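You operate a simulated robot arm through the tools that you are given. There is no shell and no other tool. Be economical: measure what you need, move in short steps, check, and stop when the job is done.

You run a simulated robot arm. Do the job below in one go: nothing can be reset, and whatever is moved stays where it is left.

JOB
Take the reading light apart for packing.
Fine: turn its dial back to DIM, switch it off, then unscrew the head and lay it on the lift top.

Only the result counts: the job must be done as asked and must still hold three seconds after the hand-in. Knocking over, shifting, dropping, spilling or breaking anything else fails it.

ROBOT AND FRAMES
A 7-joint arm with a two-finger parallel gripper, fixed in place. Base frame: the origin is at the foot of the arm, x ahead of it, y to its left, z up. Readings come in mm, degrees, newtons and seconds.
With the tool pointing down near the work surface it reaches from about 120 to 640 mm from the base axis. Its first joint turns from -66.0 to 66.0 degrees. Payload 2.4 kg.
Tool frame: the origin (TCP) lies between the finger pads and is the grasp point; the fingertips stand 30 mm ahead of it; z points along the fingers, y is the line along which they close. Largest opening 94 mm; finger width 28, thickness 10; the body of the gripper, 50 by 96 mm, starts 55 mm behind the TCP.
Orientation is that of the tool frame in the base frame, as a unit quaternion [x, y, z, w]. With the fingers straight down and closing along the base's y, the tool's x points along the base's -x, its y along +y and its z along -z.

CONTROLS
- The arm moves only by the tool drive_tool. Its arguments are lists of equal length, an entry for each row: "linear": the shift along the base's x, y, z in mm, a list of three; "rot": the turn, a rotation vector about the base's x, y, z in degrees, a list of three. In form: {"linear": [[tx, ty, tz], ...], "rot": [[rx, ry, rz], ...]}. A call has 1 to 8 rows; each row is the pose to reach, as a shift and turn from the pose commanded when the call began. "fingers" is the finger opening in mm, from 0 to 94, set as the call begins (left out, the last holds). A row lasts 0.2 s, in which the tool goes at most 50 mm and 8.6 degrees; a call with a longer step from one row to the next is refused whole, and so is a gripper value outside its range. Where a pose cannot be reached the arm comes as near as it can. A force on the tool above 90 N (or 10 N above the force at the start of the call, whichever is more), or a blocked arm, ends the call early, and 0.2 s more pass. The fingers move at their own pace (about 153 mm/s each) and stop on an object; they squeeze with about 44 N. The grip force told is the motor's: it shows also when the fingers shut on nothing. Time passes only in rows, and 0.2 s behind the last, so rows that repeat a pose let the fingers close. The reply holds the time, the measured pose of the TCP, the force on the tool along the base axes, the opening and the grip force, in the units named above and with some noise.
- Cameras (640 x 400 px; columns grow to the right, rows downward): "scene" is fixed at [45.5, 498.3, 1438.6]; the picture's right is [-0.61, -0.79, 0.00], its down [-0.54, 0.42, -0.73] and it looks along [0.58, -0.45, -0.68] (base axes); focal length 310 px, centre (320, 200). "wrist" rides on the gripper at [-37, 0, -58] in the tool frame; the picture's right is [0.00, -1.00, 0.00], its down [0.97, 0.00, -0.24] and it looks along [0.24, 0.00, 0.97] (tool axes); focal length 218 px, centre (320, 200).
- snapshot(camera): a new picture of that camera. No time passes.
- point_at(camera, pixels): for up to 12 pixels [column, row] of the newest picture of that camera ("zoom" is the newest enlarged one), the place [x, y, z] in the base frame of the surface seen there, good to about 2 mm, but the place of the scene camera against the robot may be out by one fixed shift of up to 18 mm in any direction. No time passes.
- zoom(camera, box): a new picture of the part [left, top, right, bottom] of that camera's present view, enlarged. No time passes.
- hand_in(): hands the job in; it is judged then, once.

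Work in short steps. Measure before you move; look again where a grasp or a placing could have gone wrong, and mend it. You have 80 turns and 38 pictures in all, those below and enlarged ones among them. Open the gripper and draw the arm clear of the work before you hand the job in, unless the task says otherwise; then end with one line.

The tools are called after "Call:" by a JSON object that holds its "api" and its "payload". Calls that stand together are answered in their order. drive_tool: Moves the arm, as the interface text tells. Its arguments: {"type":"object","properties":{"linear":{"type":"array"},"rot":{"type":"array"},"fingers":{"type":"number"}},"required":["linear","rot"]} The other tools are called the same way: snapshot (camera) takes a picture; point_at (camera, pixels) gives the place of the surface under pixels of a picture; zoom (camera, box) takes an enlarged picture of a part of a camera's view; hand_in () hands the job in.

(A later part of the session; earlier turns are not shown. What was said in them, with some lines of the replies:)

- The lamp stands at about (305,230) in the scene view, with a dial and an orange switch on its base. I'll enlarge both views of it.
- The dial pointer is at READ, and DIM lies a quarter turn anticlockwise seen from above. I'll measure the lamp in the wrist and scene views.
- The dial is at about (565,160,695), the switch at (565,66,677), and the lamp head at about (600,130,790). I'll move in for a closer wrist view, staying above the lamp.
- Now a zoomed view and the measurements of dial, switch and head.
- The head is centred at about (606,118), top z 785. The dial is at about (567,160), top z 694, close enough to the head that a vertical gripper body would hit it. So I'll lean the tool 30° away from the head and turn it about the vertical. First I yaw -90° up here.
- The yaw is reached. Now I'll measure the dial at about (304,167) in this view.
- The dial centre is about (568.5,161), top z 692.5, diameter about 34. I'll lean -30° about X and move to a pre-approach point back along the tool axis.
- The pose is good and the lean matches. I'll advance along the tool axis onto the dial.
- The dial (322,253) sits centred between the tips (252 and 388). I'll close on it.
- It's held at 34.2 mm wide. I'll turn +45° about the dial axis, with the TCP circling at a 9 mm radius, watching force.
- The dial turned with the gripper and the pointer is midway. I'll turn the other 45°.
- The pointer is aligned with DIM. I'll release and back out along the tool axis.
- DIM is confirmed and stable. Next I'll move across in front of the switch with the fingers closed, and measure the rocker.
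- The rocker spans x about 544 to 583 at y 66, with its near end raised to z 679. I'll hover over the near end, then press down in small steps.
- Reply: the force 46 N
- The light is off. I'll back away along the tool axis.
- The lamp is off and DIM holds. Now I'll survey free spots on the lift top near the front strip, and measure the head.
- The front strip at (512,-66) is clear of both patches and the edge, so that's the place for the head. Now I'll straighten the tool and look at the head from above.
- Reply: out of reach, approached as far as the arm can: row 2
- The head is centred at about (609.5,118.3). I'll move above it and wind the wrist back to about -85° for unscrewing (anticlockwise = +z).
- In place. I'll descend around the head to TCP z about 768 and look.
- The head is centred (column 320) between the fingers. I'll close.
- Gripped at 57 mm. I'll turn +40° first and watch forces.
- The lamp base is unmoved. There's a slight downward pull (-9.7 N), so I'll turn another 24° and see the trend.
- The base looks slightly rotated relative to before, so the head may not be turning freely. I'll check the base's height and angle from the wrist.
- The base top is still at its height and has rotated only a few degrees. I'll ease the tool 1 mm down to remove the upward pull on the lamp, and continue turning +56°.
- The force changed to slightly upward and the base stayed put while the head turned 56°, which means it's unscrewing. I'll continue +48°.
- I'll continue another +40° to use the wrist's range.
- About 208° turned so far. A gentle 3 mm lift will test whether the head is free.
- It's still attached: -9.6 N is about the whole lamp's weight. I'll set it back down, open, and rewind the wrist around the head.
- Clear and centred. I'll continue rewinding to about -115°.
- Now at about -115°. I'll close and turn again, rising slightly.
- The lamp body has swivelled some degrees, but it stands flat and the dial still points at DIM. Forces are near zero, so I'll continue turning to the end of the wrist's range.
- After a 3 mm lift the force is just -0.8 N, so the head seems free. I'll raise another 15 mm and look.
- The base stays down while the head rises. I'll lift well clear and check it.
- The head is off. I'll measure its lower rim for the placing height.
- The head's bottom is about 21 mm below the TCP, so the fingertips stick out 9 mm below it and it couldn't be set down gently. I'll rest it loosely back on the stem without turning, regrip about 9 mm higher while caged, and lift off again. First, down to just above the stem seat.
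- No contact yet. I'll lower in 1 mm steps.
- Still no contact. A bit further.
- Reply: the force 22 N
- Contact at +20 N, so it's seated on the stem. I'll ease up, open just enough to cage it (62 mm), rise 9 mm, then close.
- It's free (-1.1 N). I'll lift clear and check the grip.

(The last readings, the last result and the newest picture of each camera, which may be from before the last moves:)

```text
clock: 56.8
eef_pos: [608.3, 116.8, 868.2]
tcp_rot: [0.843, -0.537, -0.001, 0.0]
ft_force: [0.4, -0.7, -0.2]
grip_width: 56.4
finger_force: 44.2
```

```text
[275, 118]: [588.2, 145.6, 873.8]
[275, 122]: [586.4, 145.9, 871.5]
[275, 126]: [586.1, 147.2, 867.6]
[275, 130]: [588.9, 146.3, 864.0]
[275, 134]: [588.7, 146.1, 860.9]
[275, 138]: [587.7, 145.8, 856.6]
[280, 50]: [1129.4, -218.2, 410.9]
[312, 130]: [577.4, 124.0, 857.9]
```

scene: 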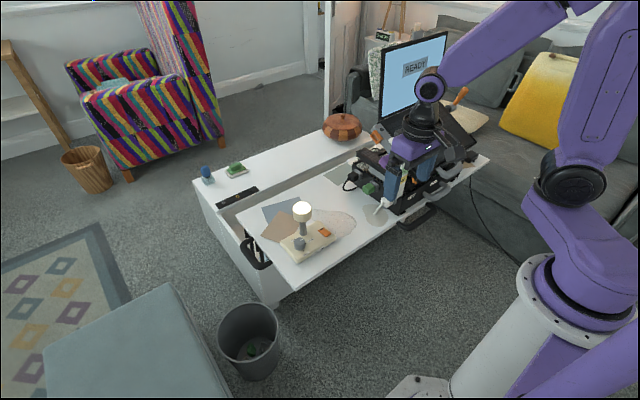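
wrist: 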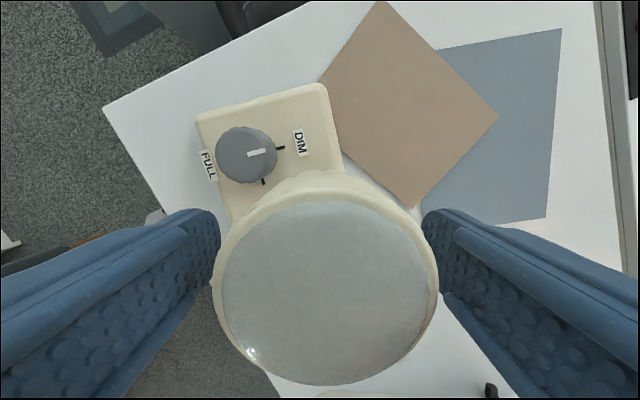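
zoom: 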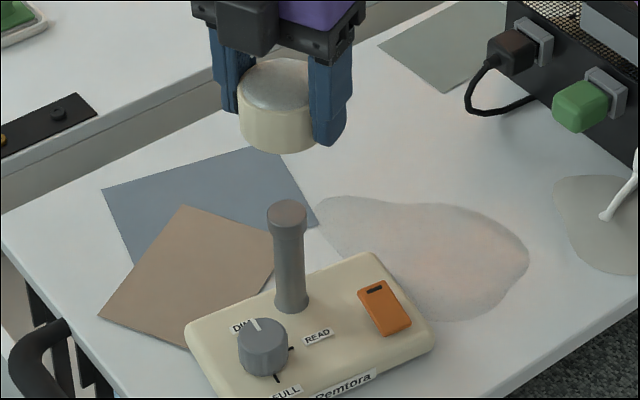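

The head's bottom is now about 2 mm below the fingertips. I'll move to above (512,-66), unwinding the yaw to 0 so nothing protrudes toward the equipment.

Call:
{"api": "drive_tool", "payload": {"linear": [[-10, -13, 0], [-20, -26, 0], [-30, -40, 0], [-40, -54, 0], [-50, -68, 0], [-60, -82, 0], [-70, -96, 0], [-80, -110, 0]], "rot": [[0, 0, -8], [0, 0, -16], [0, 0, -24], [0, 0, -32], [0, 0, -40], [0, 0, -48], [0, 0, -56], [0, 0, -64]]}}

Call:
{"api": "drive_tool", "payload": {"linear": [[-8, -20, 0], [-16, -40, 0], [-16, -60, 0], [-16, -73, 0], [-16, -73, 0], [-16, -73, 0], [-16, -73, 0]], "rot": [[0, 0, -8], [0, 0, -16], [0, 0, -24], [0, 0, -32], [0, 0, -40], [0, 0, -48], [0, 0, -51]]}}

Call:
{"api": "snapshot", "payload": {"camera": "wrist"}}

```text
clock: 58.6
eef_pos: [528.3, 9.0, 870.6]
tcp_rot: [-0.428, 0.904, 0.0, 0.002]
ft_force: [-0.8, -0.4, -0.7]
grip_width: 56.1
finger_force: 44.1
```

```text
clock: 60.2
eef_pos: [514.2, -64.7, 869.3]
tcp_rot: [0.001, 1.0, 0.0, 0.001]
ft_force: [0.2, 0.5, 0.0]
grip_width: 56.2
finger_force: 43.4
```

```text
6 pictures are left
```

wrist: 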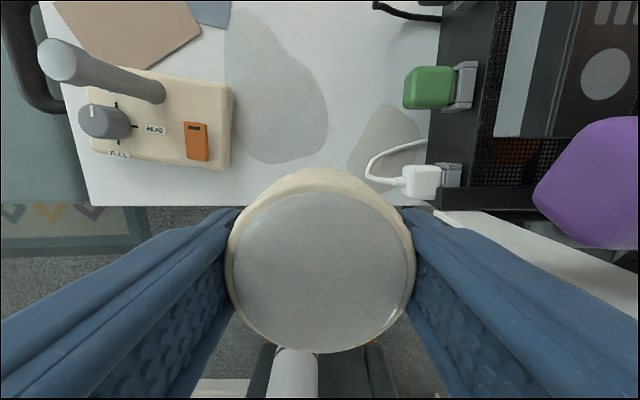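

Positioned over clear white surface. A purple arm link shows near the equipment at right, so I'll descend partway to z 760 and check the scene.

Call:
{"api": "drive_tool", "payload": {"linear": [[0, -1, -35], [0, -1, -70], [0, -1, -110], [0, -1, -110]], "rot": [[0, 0, 0], [0, 0, 0], [0, 0, 0], [0, 0, 0]]}}

Call:
{"api": "snapshot", "payload": {"camera": "scene"}}

```text
clock: 61.2
eef_pos: [514.5, -63.9, 760.6]
tcp_rot: [0.0, 1.0, 0.0, 0.002]
ft_force: [0.1, 0.5, -1.3]
grip_width: 56.3
finger_force: 44.6
```

```text
5 pictures are left
```

scene: 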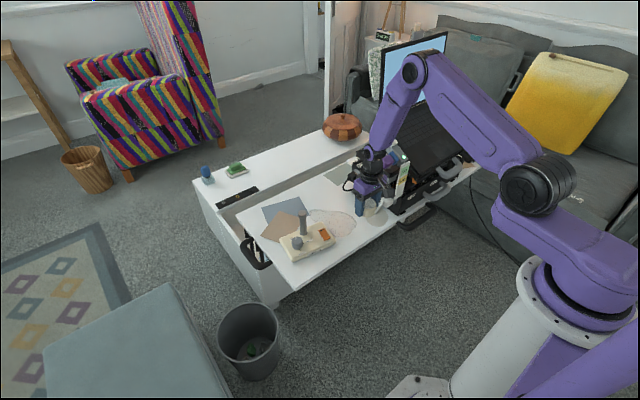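

The forearm passes near the equipment, so I'll check clearances by measuring the elbow, forearm and laptop.

Call:
{"api": "point_at", "payload": {"camera": "scene", "pixels": [[412, 70], [395, 110], [372, 155], [385, 175], [435, 55], [380, 100], [425, 140], [455, 140], [440, 115], [403, 165], [470, 100], [410, 190]]}}

Call:
{"api": "zoom", "payload": {"camera": "scene", "box": [320, 110, 480, 230]}}

```text
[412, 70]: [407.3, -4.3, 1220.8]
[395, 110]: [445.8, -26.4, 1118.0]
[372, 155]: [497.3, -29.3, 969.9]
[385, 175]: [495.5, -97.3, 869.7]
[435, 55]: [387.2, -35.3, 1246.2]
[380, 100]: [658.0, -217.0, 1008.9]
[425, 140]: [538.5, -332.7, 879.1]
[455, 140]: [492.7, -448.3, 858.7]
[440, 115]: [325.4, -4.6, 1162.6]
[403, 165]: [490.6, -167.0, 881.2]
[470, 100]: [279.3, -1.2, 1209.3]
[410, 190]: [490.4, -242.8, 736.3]
```

```text
3.33 times, centred on (400, 170) of scene
```

zoom: 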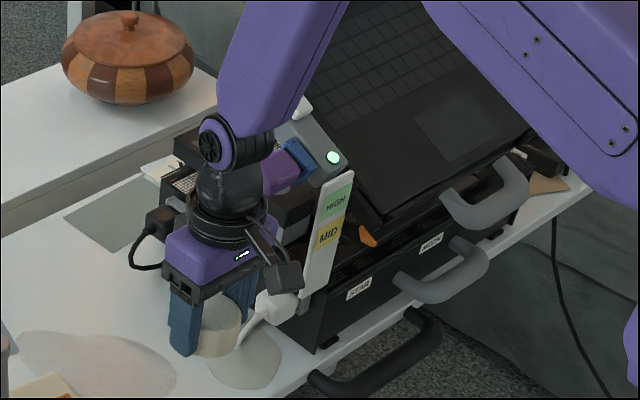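

The labelled device stands at y about -180 and the gripper reaches only about -113, so there's room. I'll descend to just above contact.

Call:
{"api": "drive_tool", "payload": {"linear": [[0, 0, -30], [0, 0, -55], [0, 0, -75], [0, 0, -83], [0, 0, -83]], "rot": [[0, 0, 0], [0, 0, 0], [0, 0, 0], [0, 0, 0], [0, 0, 0]]}}

Call:
{"api": "drive_tool", "payload": {"linear": [[0, 0, -1], [0, 0, -2], [0, 0, -3], [0, 0, -3]], "rot": [[0, 0, 0], [0, 0, 0], [0, 0, 0], [0, 0, 0]]}}

```text
clock: 62.4
eef_pos: [514.5, -65.7, 676.5]
tcp_rot: [-0.001, 1.0, 0.0, 0.001]
ft_force: [-0.6, -0.1, -0.2]
grip_width: 56.4
finger_force: 43.9
```

```text
clock: 63.4
eef_pos: [513.5, -64.6, 674.2]
tcp_rot: [0.0, 1.0, 0.0, 0.001]
ft_force: [-0.1, 0.4, 0.0]
grip_width: 56.5
finger_force: 44.1
```

No contact yet. I'll continue in small steps.

Call:
{"api": "drive_tool", "payload": {"linear": [[0, 0, -0.7], [0, 0, -1.4], [0, 0, -1.4]], "rot": [[0, 0, 0], [0, 0, 0], [0, 0, 0]]}}

Call:
{"api": "drive_tool", "payload": {"linear": [[0, 0, -0.7], [0, 0, -1.2], [0, 0, -1.2]], "rot": [[0, 0, 0], [0, 0, 0], [0, 0, 0]]}}

```text
clock: 64.2
eef_pos: [513.5, -66.8, 672.3]
tcp_rot: [0.001, 1.0, 0.001, 0.001]
ft_force: [-0.3, 0.4, -0.5]
grip_width: 56.4
finger_force: 44.0
```

```text
clock: 65.0
eef_pos: [514.9, -65.7, 671.1]
tcp_rot: [0.0, 1.0, 0.0, 0.002]
ft_force: [-1.3, -0.3, 2.3]
grip_width: 56.1
finger_force: 43.9
```

The first contact shows (+2.3 N). One more small step to confirm.

Call:
{"api": "drive_tool", "payload": {"linear": [[0, 0, -0.4], [0, 0, -0.4]], "rot": [[0, 0, 0], [0, 0, 0]]}}

```text
clock: 65.6
eef_pos: [513.0, -65.2, 671.5]
tcp_rot: [0.0, 1.0, 0.0, 0.001]
ft_force: [-4.8, 1.7, 14.2]
grip_width: 56.2
finger_force: 43.8
```

The head is on the table. I'll release it and rise straight up.

Call:
{"api": "drive_tool", "payload": {"linear": [[0, 0, 0.5], [0, 0, 0.5], [0, 0, 0.5], [0, 0, 20], [0, 0, 60], [0, 0, 110], [0, 0, 160], [0, 0, 160]], "rot": [[0, 0, 0], [0, 0, 0], [0, 0, 0], [0, 0, 0], [0, 0, 0], [0, 0, 0], [0, 0, 0], [0, 0, 0]], "fingers": 76}}

Call:
{"api": "drive_tool", "payload": {"linear": [[-30, 10, 20], [-60, 20, 50], [-90, 30, 90], [-90, 30, 90]], "rot": [[0, 0, 0], [0, 0, 0], [0, 0, 0], [0, 0, 0]]}}

Call:
{"api": "snapshot", "payload": {"camera": "wrist"}}

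Call:
{"api": "zoom", "payload": {"camera": "scene", "box": [240, 170, 440, 280]}}

```text
clock: 67.4
eef_pos: [514.6, -63.2, 832.8]
tcp_rot: [0.0, 1.0, 0.0, 0.001]
ft_force: [-0.2, 0.0, 0.5]
grip_width: 76.0
finger_force: 0.1
```

```text
refused: row 3 steps farther than a row can; nothing moved
```

```text
3 pictures are left
```

wrist: 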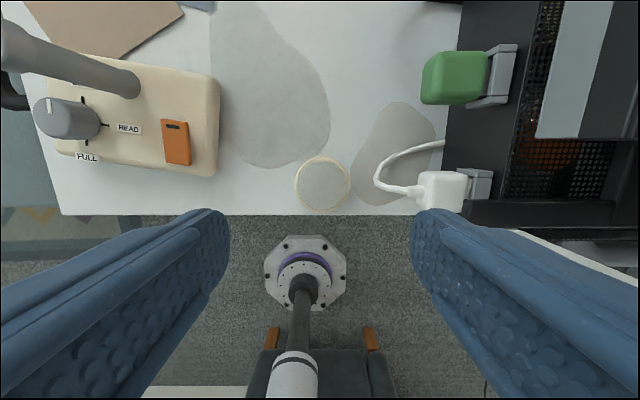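

```text
3.20 times, centred on (340, 225) of scene
```

zoom: 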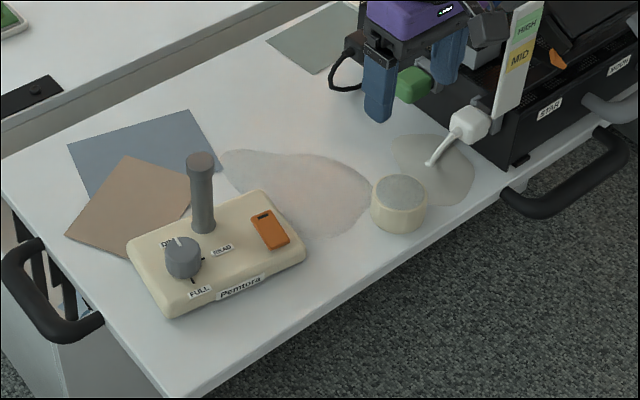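

The head lies flat and inside the edge, the dial is at DIM and the light is off. I'll draw the arm clear, then hand in.

Call:
{"api": "drive_tool", "payload": {"linear": [[-25, 8, 20], [-50, 16, 45], [-75, 24, 75], [-105, 32, 105], [-135, 50, 130], [-135, 50, 130]], "rot": [[0, 0, 0], [0, 0, 0], [0, 0, 0], [0, 0, 0], [0, 0, 0], [0, 0, 0]]}}

Call:
{"api": "zoom", "payload": {"camera": "scene", "box": [240, 170, 440, 280]}}

```text
clock: 68.8
eef_pos: [379.4, -15.5, 963.2]
tcp_rot: [0.0, 1.0, 0.0, 0.0]
ft_force: [0.7, 0.2, 0.6]
grip_width: 75.8
finger_force: 0.0
```

```text
3.20 times, centred on (340, 225) of scene
```

zoom: 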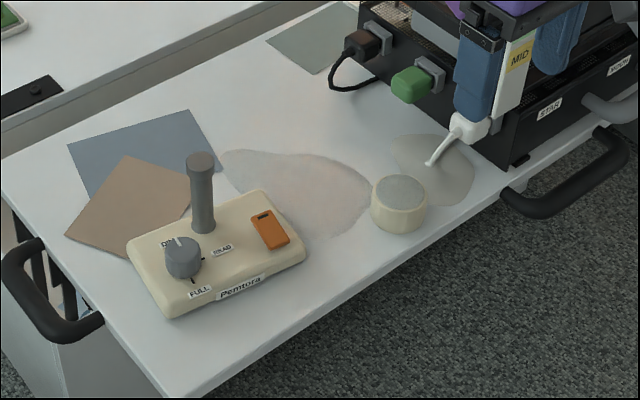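

The scene is settled and the arm is clear, so I'm handing in.

Call:
{"api": "hand_in", "payload": {}}

```text
The job is handed in.
```

The dial is back at DIM, the light is switched off, and the head is unscrewed and lying flat on the lift top; the lamp body swivelled several degrees during unscrewing but is still upright.
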